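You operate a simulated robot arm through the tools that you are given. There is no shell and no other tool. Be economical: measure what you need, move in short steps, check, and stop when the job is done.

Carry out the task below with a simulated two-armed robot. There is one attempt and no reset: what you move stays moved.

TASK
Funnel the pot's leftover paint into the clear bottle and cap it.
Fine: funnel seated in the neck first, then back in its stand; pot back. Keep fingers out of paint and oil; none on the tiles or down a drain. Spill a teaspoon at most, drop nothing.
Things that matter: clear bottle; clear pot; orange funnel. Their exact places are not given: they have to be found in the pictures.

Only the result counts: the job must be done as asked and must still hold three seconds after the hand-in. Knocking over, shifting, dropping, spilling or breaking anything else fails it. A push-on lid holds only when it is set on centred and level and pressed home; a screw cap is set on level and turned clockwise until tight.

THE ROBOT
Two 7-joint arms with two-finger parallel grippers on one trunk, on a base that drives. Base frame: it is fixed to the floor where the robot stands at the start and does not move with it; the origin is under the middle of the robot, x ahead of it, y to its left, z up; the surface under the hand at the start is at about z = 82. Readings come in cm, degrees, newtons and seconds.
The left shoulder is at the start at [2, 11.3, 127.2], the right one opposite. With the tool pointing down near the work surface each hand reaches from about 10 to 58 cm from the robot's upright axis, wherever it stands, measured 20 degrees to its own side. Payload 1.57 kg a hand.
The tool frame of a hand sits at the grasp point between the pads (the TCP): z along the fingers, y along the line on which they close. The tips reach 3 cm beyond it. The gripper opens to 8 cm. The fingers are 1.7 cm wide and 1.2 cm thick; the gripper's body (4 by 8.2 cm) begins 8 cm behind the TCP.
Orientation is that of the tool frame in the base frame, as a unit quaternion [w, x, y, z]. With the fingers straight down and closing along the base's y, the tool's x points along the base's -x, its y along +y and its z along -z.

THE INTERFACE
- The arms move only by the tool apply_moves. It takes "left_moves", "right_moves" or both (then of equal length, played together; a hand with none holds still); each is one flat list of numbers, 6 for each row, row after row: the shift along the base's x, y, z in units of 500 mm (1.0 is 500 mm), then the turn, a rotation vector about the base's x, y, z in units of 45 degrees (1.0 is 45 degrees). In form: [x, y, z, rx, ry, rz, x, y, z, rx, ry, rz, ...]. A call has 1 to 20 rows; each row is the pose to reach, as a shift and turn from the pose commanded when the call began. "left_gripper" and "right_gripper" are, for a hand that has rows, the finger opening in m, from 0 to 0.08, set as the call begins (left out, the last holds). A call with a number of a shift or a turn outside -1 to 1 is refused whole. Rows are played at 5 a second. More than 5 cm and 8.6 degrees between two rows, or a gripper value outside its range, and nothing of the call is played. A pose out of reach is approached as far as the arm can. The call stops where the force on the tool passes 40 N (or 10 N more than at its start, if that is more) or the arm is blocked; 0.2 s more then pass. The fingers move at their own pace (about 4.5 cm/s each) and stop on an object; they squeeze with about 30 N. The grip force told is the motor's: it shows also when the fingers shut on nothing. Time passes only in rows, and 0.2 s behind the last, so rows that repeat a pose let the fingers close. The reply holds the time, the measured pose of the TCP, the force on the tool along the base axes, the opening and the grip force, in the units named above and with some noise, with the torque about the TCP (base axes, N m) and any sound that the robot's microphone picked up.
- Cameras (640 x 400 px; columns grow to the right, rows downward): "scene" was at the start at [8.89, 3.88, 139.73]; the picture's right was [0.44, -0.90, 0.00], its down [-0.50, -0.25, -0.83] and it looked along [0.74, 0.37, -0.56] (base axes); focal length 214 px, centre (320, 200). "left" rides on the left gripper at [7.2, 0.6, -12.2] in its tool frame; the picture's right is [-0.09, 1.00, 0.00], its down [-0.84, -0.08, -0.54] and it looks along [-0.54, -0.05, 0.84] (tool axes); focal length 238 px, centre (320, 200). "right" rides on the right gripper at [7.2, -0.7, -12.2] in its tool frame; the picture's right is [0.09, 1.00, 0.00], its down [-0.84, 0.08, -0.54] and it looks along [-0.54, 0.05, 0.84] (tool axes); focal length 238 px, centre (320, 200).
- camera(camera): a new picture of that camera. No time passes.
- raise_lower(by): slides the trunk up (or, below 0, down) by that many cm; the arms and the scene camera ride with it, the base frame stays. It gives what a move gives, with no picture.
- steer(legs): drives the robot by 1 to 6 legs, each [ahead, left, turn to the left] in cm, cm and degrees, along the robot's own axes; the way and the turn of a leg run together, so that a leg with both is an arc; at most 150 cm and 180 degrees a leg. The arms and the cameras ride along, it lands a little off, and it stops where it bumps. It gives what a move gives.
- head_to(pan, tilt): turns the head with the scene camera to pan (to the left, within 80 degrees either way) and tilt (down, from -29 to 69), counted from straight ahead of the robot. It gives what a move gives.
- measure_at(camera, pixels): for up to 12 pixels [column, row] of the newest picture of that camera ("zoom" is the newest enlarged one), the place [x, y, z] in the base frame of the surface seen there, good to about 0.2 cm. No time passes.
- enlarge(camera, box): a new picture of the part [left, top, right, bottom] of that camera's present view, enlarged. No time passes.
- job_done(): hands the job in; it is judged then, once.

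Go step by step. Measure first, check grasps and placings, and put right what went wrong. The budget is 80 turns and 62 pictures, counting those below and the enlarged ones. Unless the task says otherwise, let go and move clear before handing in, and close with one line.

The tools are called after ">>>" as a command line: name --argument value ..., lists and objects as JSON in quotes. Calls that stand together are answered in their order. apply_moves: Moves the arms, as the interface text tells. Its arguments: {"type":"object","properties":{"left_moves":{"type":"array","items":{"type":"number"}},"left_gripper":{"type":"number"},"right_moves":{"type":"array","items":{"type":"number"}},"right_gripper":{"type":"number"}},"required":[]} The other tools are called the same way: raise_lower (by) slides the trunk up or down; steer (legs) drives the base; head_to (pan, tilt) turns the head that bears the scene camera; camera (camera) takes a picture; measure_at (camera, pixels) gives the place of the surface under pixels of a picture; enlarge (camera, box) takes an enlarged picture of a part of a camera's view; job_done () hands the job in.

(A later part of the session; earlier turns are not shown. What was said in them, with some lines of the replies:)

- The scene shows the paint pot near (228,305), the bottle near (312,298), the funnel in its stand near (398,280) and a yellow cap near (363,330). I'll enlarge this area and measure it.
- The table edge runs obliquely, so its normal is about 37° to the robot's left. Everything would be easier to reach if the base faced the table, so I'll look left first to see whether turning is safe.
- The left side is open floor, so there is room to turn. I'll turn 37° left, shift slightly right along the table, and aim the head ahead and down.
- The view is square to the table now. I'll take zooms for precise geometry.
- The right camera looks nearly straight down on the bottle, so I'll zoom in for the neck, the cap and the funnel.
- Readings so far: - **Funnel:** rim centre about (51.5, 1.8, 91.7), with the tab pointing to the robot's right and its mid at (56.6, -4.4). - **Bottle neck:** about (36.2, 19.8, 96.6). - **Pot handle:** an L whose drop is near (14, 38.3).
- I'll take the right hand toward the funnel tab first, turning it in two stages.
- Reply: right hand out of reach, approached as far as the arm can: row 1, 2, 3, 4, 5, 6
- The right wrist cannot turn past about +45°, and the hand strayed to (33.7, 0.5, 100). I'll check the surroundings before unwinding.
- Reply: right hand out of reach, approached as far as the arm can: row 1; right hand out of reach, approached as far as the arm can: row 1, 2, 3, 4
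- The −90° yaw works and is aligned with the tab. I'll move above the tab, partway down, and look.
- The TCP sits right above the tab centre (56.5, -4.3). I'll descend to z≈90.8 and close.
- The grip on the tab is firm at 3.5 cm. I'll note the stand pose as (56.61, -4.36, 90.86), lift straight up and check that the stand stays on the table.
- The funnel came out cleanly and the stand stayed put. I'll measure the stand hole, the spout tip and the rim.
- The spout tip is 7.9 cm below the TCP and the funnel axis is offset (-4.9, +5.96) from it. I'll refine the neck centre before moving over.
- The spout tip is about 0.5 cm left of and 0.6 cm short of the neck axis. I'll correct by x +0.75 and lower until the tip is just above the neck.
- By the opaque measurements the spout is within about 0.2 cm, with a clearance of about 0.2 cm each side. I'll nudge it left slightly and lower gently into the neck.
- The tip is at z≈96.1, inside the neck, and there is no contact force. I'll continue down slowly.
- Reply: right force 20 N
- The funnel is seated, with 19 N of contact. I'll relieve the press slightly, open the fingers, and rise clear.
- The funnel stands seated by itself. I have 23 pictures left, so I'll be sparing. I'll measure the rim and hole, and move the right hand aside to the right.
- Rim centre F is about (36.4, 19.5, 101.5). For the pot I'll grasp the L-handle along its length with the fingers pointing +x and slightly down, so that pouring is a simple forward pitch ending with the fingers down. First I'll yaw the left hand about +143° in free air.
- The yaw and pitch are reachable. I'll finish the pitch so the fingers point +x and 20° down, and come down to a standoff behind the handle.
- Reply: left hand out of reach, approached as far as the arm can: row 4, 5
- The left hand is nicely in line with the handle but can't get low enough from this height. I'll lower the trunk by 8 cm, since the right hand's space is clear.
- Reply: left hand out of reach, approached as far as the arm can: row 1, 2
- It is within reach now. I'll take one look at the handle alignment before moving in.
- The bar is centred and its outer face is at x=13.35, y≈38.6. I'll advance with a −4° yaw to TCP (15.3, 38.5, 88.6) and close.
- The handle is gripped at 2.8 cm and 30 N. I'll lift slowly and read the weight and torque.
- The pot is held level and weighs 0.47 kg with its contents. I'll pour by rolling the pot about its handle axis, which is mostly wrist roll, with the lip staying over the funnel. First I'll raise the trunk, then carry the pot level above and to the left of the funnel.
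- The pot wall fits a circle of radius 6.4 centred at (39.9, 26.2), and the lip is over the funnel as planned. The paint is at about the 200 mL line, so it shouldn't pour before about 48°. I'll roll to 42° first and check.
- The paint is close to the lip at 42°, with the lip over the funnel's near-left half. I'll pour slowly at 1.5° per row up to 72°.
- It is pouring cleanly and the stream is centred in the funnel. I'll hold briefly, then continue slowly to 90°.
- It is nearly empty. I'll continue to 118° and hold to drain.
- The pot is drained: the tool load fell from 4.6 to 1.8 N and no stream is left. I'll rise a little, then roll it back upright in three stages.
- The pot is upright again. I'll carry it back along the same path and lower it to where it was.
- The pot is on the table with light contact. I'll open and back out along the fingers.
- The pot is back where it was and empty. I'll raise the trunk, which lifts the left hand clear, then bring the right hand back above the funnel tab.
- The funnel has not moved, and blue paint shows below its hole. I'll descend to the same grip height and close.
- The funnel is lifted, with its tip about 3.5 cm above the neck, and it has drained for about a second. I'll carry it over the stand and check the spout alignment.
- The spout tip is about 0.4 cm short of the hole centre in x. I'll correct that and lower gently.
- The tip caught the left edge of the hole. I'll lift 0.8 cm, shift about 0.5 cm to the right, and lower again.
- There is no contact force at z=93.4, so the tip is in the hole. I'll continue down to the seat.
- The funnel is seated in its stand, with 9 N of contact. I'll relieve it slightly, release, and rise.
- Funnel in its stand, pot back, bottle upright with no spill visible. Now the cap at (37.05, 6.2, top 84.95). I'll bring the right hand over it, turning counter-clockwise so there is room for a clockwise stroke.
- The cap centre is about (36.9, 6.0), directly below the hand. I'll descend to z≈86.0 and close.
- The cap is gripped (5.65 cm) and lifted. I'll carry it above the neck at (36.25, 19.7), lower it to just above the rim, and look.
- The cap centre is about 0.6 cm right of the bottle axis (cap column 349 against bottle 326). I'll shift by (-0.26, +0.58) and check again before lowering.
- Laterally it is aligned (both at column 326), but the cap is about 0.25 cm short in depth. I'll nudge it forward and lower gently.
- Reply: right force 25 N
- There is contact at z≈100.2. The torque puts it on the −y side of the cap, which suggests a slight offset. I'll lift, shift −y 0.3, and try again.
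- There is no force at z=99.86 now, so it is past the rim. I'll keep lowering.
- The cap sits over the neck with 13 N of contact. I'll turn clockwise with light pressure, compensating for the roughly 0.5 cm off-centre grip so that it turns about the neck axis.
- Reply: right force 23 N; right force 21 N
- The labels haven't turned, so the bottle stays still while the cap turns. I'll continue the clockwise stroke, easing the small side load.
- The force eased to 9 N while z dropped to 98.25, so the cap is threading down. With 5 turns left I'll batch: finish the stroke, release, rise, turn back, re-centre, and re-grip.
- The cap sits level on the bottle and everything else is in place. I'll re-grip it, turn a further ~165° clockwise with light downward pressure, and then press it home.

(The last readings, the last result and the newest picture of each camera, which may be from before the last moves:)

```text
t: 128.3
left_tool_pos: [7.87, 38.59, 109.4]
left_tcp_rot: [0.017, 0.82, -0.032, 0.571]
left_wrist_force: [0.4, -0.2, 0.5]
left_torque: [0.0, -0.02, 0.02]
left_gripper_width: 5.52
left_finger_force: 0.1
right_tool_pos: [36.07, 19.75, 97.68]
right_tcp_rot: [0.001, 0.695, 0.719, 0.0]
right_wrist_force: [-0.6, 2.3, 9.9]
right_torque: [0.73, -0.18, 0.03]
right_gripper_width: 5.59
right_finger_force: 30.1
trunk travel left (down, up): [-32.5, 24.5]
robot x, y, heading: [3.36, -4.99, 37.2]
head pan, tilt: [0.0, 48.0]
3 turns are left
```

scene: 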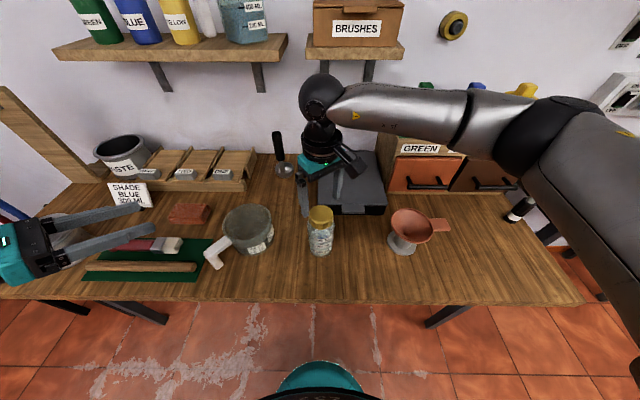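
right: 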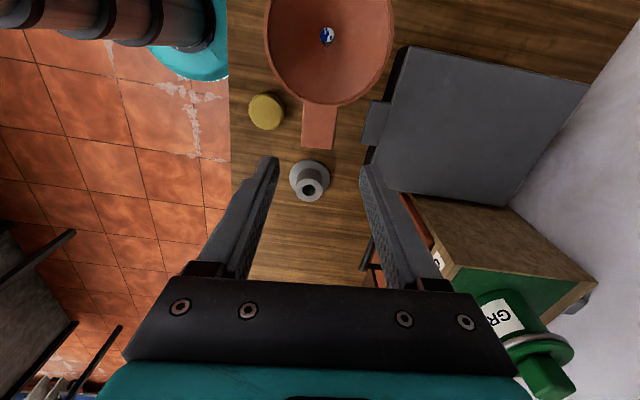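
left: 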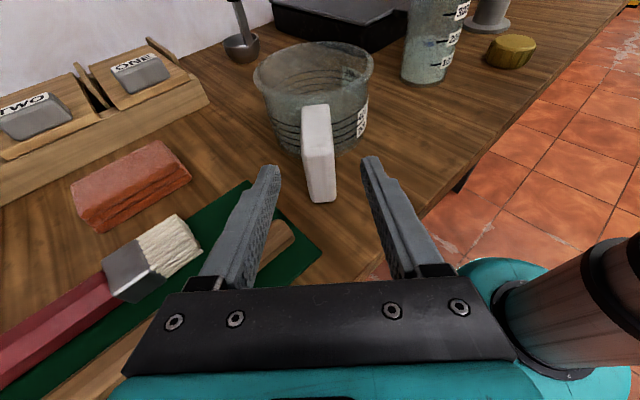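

The thread is biting: torque rose from 0.19 to 0.39 N·m and z fell to 97.67 with the cap turning. I'll do one more regrip and stroke to reach tight.

>>> apply_moves --right_moves '[0, 0, 0, 0, 0, 0, 0, 0, 0, 0, 0, 0, 0, 0, 0, 0, 0, 0, 0, 0, 0, 0, 0, 0, 0, 0, 0.04, 0, 0, 0, 0.001, 0, 0.1, 0, 0, 0]' --right_gripper 0.075

>>> apply_moves --right_moves '[0, 0, 0, 0, 0, 0.148, 0, 0, 0, 0, 0, 0.296, 0, 0, 0, 0, 0, 0.444, 0, 0, 0, 0, 0, 0.593, 0, 0, 0, 0, 0, 0.741, 0, 0, 0, 0, 0, 0.889]'

>>> apply_moves --right_moves '[0, 0, 0, 0, 0, 0.148, 0, 0, 0, 0, 0, 0.296, 0, 0, 0, 0, 0, 0.444, 0, 0, 0, 0, 0, 0.593, 0, 0, 0, 0, 0, 0.741, 0, 0, 0, 0, 0, 0.889]'

>>> apply_moves --right_moves '[0, 0, 0, 0, 0, 0.148, 0, 0, 0, 0, 0, 0.296, 0, 0, 0, 0, 0, 0.444, 0, 0, 0, 0, 0, 0.593, 0, 0, 0, 0, 0, 0.741, 0, 0, 0, 0, 0, 0.889]'

>>> apply_moves --right_moves '[0, 0, 0, 0, 0, 0.148, 0, 0, 0, 0, 0, 0.296, 0, 0, 0, 0, 0, 0.444, 0, 0, 0, 0, 0, 0.593, 0, 0, 0, 0, 0, 0.741, 0, 0, 0, 0, 0, 0.889]'

>>> apply_moves --right_moves '[0, 0, -0.05, 0, 0, 0, 0, 0, -0.085, 0, 0, 0, 0, 0, -0.096, 0, 0, 0]'

>>> apply_moves --right_moves '[0, 0, 0, 0, 0, 0, 0, 0, 0, 0, 0, 0, 0, 0, 0, 0, 0, 0, 0, 0, 0, 0, 0, 0]' --right_gripper 0.0

>>> apply_moves --right_moves '[0, 0, -0.001, 0, 0, -0.163, 0, 0, -0.002, 0, 0, -0.326, 0, 0, -0.003, 0, 0, -0.489, 0, 0, -0.004, 0, 0, -0.652, 0, 0, -0.004, 0, 0, -0.815, 0, 0, -0.004, 0, 0, -0.978]'

>>> apply_moves --right_moves '[0, 0, 0, 0, 0, -0.163, 0, 0, -0.001, 0, 0, -0.326, 0, 0, -0.002, 0, 0, -0.489, 0, 0, -0.002, 0, 0, -0.652, 0, 0, -0.002, 0, 0, -0.815, 0, 0, -0.002, 0, 0, -0.978]'

>>> apply_moves --right_moves '[0, 0, 0, 0, 0, -0.163, 0, 0, -0.001, 0, 0, -0.326, 0, 0, -0.001, 0, 0, -0.489, 0, 0, -0.002, 0, 0, -0.652, 0, 0, -0.002, 0, 0, -0.815, 0, 0, -0.002, 0, 0, -0.978]'

>>> enlarge --camera "scene" --box '[270, 170, 370, 270]'

```text
t: 129.7
left_tool_pos: [7.86, 38.56, 109.5]
left_tcp_rot: [0.018, 0.82, -0.032, 0.571]
left_wrist_force: [0.5, 0.2, 0.2]
left_torque: [-0.02, -0.01, 0.02]
left_gripper_width: 5.49
left_finger_force: 0.0
right_tool_pos: [36.3, 19.81, 102.9]
right_tcp_rot: [0.0, 0.694, 0.72, 0.0]
right_wrist_force: [-0.3, 0.0, 0.2]
right_torque: [-0.01, 0.01, 0.01]
right_gripper_width: 7.48
right_finger_force: 0.0
trunk travel left (down, up): [-32.5, 24.5]
robot x, y, heading: [3.55, -4.94, 37.3]
head pan, tilt: [0.0, 48.0]
```

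```text
t: 131.1
left_tool_pos: [7.88, 38.51, 109.48]
left_tcp_rot: [0.018, 0.82, -0.032, 0.571]
left_wrist_force: [1.0, -0.4, 0.1]
left_torque: [0.01, 0.02, 0.02]
left_gripper_width: 5.52
left_finger_force: 0.2
right_tool_pos: [36.27, 19.82, 102.7]
right_tcp_rot: [0.0, 0.405, 0.914, -0.001]
right_wrist_force: [-0.1, -0.2, -0.7]
right_torque: [0.01, 0.01, 0.02]
right_gripper_width: 7.51
right_finger_force: 0.0
trunk travel left (down, up): [-32.5, 24.5]
robot x, y, heading: [3.64, -4.51, 37.1]
head pan, tilt: [0.0, 48.0]
```

```text
t: 132.5
left_tool_pos: [7.81, 38.54, 109.45]
left_tcp_rot: [0.018, 0.82, -0.032, 0.571]
left_wrist_force: [0.9, -0.4, 0.1]
left_torque: [-0.01, 0.0, 0.02]
left_gripper_width: 5.51
left_finger_force: 0.0
right_tool_pos: [36.27, 19.75, 102.65]
right_tcp_rot: [0.0, 0.068, 0.998, 0.0]
right_wrist_force: [0.4, -0.4, -0.5]
right_torque: [0.0, 0.02, -0.01]
right_gripper_width: 7.53
right_finger_force: 0.0
trunk travel left (down, up): [-32.5, 24.5]
robot x, y, heading: [3.76, -4.82, 37.3]
head pan, tilt: [0.0, 48.0]
```

```text
t: 133.9
left_tool_pos: [7.83, 38.49, 109.34]
left_tcp_rot: [0.018, 0.82, -0.032, 0.571]
left_wrist_force: [-0.5, 0.1, 0.1]
left_torque: [0.02, -0.04, 0.0]
left_gripper_width: 5.5
left_finger_force: 0.1
right_tool_pos: [36.22, 19.9, 102.7]
right_tcp_rot: [0.0, -0.278, 0.961, 0.0]
right_wrist_force: [0.1, 1.1, 0.3]
right_torque: [0.02, 0.0, -0.05]
right_gripper_width: 7.49
right_finger_force: 0.1
trunk travel left (down, up): [-32.5, 24.5]
robot x, y, heading: [3.59, -4.95, 37.3]
head pan, tilt: [0.0, 48.0]
```

```text
t: 135.3
left_tool_pos: [7.94, 38.53, 109.42]
left_tcp_rot: [0.018, 0.82, -0.032, 0.571]
left_wrist_force: [0.5, -0.4, -0.6]
left_torque: [0.0, 0.01, 0.02]
left_gripper_width: 5.51
left_finger_force: 0.0
right_tool_pos: [36.14, 19.79, 102.79]
right_tcp_rot: [0.001, -0.589, 0.808, 0.0]
right_wrist_force: [-0.8, 0.5, -0.7]
right_torque: [-0.04, 0.0, -0.03]
right_gripper_width: 7.52
right_finger_force: 0.0
trunk travel left (down, up): [-32.5, 24.5]
robot x, y, heading: [3.6, -5.04, 37.1]
head pan, tilt: [0.0, 48.0]
```

```text
t: 136.1
left_tool_pos: [7.93, 38.58, 109.52]
left_tcp_rot: [0.017, 0.82, -0.031, 0.571]
left_wrist_force: [0.7, -1.2, -0.4]
left_torque: [-0.03, 0.01, 0.0]
left_gripper_width: 5.49
left_finger_force: 0.0
right_tool_pos: [36.34, 19.76, 97.88]
right_tcp_rot: [0.0, -0.589, 0.808, 0.0]
right_wrist_force: [1.2, -0.3, 1.2]
right_torque: [0.02, -0.02, 0.02]
right_gripper_width: 7.51
right_finger_force: 0.1
trunk travel left (down, up): [-32.5, 24.5]
robot x, y, heading: [3.43, -4.83, 37.1]
head pan, tilt: [0.0, 48.0]
```

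```text
t: 137.1
left_tool_pos: [7.83, 38.48, 109.38]
left_tcp_rot: [0.018, 0.82, -0.032, 0.571]
left_wrist_force: [0.5, -0.3, 0.0]
left_torque: [-0.02, -0.02, -0.03]
left_gripper_width: 5.48
left_finger_force: 0.0
right_tool_pos: [36.25, 19.87, 97.88]
right_tcp_rot: [0.0, -0.588, 0.809, 0.0]
right_wrist_force: [-1.3, 0.2, 0.3]
right_torque: [0.02, 0.1, -0.04]
right_gripper_width: 5.61
right_finger_force: 30.0
trunk travel left (down, up): [-32.5, 24.5]
robot x, y, heading: [3.53, -4.93, 36.9]
head pan, tilt: [0.0, 48.0]
```

```text
t: 138.5
left_tool_pos: [7.94, 38.61, 109.45]
left_tcp_rot: [0.017, 0.82, -0.032, 0.571]
left_wrist_force: [-0.3, -0.1, 0.6]
left_torque: [0.04, -0.01, -0.01]
left_gripper_width: 5.48
left_finger_force: 0.0
right_tool_pos: [36.11, 19.79, 97.79]
right_tcp_rot: [0.0, -0.241, 0.971, 0.001]
right_wrist_force: [0.2, -0.5, 8.4]
right_torque: [-0.18, -0.04, 0.23]
right_gripper_width: 5.6
right_finger_force: 29.9
trunk travel left (down, up): [-32.5, 24.5]
robot x, y, heading: [3.86, -4.53, 37.4]
head pan, tilt: [0.0, 48.0]
```

```text
t: 139.9
left_tool_pos: [7.8, 38.51, 109.47]
left_tcp_rot: [0.017, 0.82, -0.032, 0.571]
left_wrist_force: [-0.2, 0.4, -0.2]
left_torque: [-0.02, 0.03, -0.02]
left_gripper_width: 5.49
left_finger_force: 0.1
right_tool_pos: [36.22, 19.75, 97.51]
right_tcp_rot: [0.0, 0.14, 0.99, 0.0]
right_wrist_force: [0.4, -0.2, 17.2]
right_torque: [-0.03, -0.04, 0.41]
right_gripper_width: 5.58
right_finger_force: 29.7
trunk travel left (down, up): [-32.5, 24.5]
robot x, y, heading: [3.54, -4.92, 37.4]
head pan, tilt: [0.0, 48.0]
```

```text
t: 141.3
left_tool_pos: [7.83, 38.53, 109.52]
left_tcp_rot: [0.018, 0.82, -0.032, 0.571]
left_wrist_force: [-0.4, -1.0, 0.5]
left_torque: [-0.03, 0.02, -0.02]
left_gripper_width: 5.52
left_finger_force: 0.1
right_tool_pos: [36.3, 19.69, 97.49]
right_tcp_rot: [0.001, 0.5, 0.866, 0.001]
right_wrist_force: [-0.6, -0.9, 17.5]
right_torque: [0.04, 0.09, 0.42]
right_gripper_width: 5.6
right_finger_force: 29.5
trunk travel left (down, up): [-32.5, 24.5]
robot x, y, heading: [3.45, -4.75, 37.4]
head pan, tilt: [0.0, 48.0]
```

```text
4.00 times, centred on (320, 220) of scene
2 turns are left
```

zoom: 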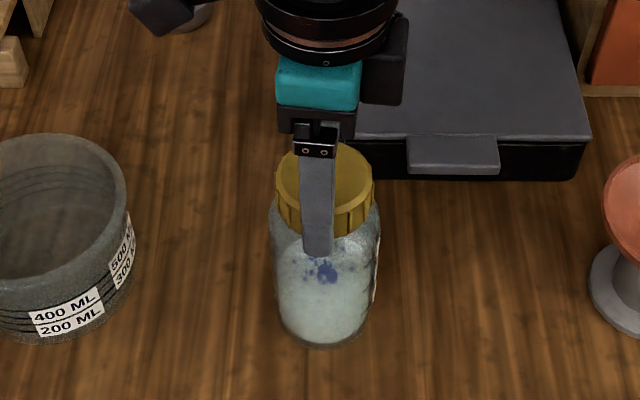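

The torque holds at 0.42 N·m and the cap no longer sinks. The labels have swung to the right, so the bottle is turning along with the cap, which means the cap is tight up to the bottle's friction on the table. I'll give one last firmer-pressed clockwise nudge, then release and clear the arm.

>>> apply_moves --right_moves '[0, 0, -0.003, 0, 0, 0, 0, 0, -0.005, 0, 0, -0.12, 0, 0, -0.006, 0, 0, -0.25, 0, 0, -0.006, 0, 0, -0.38, 0, 0, -0.006, 0, 0, -0.5]'

>>> apply_moves --right_moves '[0, 0, 0.006, 0, 0, 0, 0, 0, 0.006, 0, 0, 0]'

>>> apply_moves --right_moves '[0, 0, 0, 0, 0, 0, 0, 0, 0, 0, 0, 0, 0, 0, 0, 0, 0, 0, 0, 0, 0, 0, 0, 0, 0, 0, 0.04, 0, 0, 0, 0, 0, 0.1, 0, 0, 0, 0, 0, 0.18, 0, 0, 0, 0, 0, 0.26, 0, 0, 0]' --right_gripper 0.075

>>> apply_moves --right_moves '[0.05, -0.06, 0.02, 0, 0, 0, 0.1, -0.12, 0.04, 0, 0, 0, 0.15, -0.18, 0.06, 0, 0, 0, 0.2, -0.24, 0.08, 0, 0, 0]'

>>> camera --camera "scene"

```text
t: 142.5
left_tool_pos: [7.89, 38.49, 109.58]
left_tcp_rot: [0.017, 0.819, -0.032, 0.572]
left_wrist_force: [0.8, 1.1, -0.3]
left_torque: [0.03, 0.0, 0.01]
left_gripper_width: 5.49
left_finger_force: 0.0
right_tool_pos: [36.16, 19.74, 97.33]
right_tcp_rot: [0.001, 0.659, 0.752, 0.0]
right_wrist_force: [0.6, -1.3, 21.8]
right_torque: [-0.14, 0.11, 0.48]
right_gripper_width: 5.61
right_finger_force: 29.8
trunk travel left (down, up): [-32.5, 24.5]
robot x, y, heading: [3.69, -4.71, 37.3]
head pan, tilt: [0.0, 48.0]
```

```text
t: 143.1
left_tool_pos: [7.88, 38.57, 109.4]
left_tcp_rot: [0.018, 0.82, -0.032, 0.571]
left_wrist_force: [-0.9, 0.2, -0.3]
left_torque: [-0.03, -0.03, -0.01]
left_gripper_width: 5.47
left_finger_force: 0.0
right_tool_pos: [36.23, 19.65, 97.23]
right_tcp_rot: [0.0, 0.659, 0.752, -0.001]
right_wrist_force: [-1.0, 2.7, 2.9]
right_torque: [0.52, -0.01, 0.09]
right_gripper_width: 5.59
right_finger_force: 30.1
trunk travel left (down, up): [-32.5, 24.5]
robot x, y, heading: [3.5, -4.85, 37.4]
head pan, tilt: [0.0, 48.0]
```

```text
t: 144.9
left_tool_pos: [7.8, 38.52, 109.53]
left_tcp_rot: [0.018, 0.82, -0.032, 0.571]
left_wrist_force: [-0.1, -0.5, -0.6]
left_torque: [0.01, 0.0, 0.01]
left_gripper_width: 5.49
left_finger_force: 0.0
right_tool_pos: [36.39, 19.96, 110.32]
right_tcp_rot: [0.001, 0.659, 0.752, -0.001]
right_wrist_force: [0.5, 0.2, -0.4]
right_torque: [0.01, 0.0, 0.01]
right_gripper_width: 7.49
right_finger_force: 0.1
trunk travel left (down, up): [-32.5, 24.5]
robot x, y, heading: [3.25, -4.78, 37.3]
head pan, tilt: [0.0, 48.0]
```

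```text
t: 145.9
left_tool_pos: [7.86, 38.48, 109.41]
left_tcp_rot: [0.018, 0.82, -0.032, 0.571]
left_wrist_force: [-0.6, 0.3, 0.3]
left_torque: [-0.01, -0.01, -0.01]
left_gripper_width: 5.5
left_finger_force: 0.1
right_tool_pos: [46.25, 7.61, 114.6]
right_tcp_rot: [0.0, 0.658, 0.753, 0.0]
right_wrist_force: [-0.4, 0.7, -0.6]
right_torque: [-0.01, 0.01, 0.0]
right_gripper_width: 7.49
right_finger_force: 0.1
trunk travel left (down, up): [-32.5, 24.5]
robot x, y, heading: [3.83, -5.05, 37.4]
head pan, tilt: [0.0, 48.0]
```

```text
0 pictures are left
1 turns are left
```

scene: 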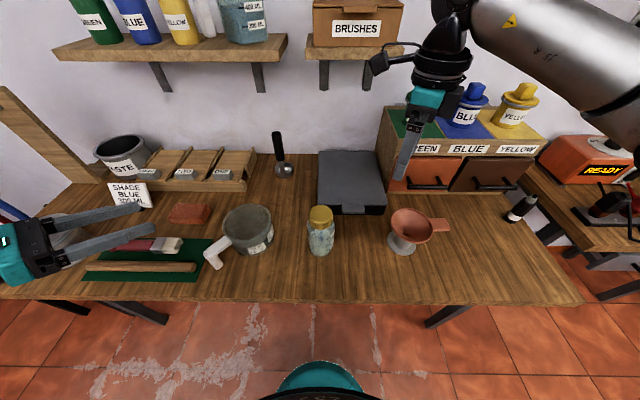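

In the final picture the bottle is capped level at (320, 215), the funnel is in its stand at (405, 230), the pot is back at (247, 228), and no spill is visible. Both hands are clear, so I'm handing in.

The pot's paint is in the clear bottle and the cap is screwed on as tight as I could check: the last turn met 0.48 N·m and I did not hold the bottle still.

>>> job_done

```text
The job is handed in.
```

The pot's paint is in the clear bottle with the cap screwed on. The funnel is back in its stand, the pot is back in its place, and no spill shows in the last picture. The cap met up to 0.48 N·m of resistance, but the bottle turned with it during the last strokes, so I couldn't confirm how tight it is beyond that.
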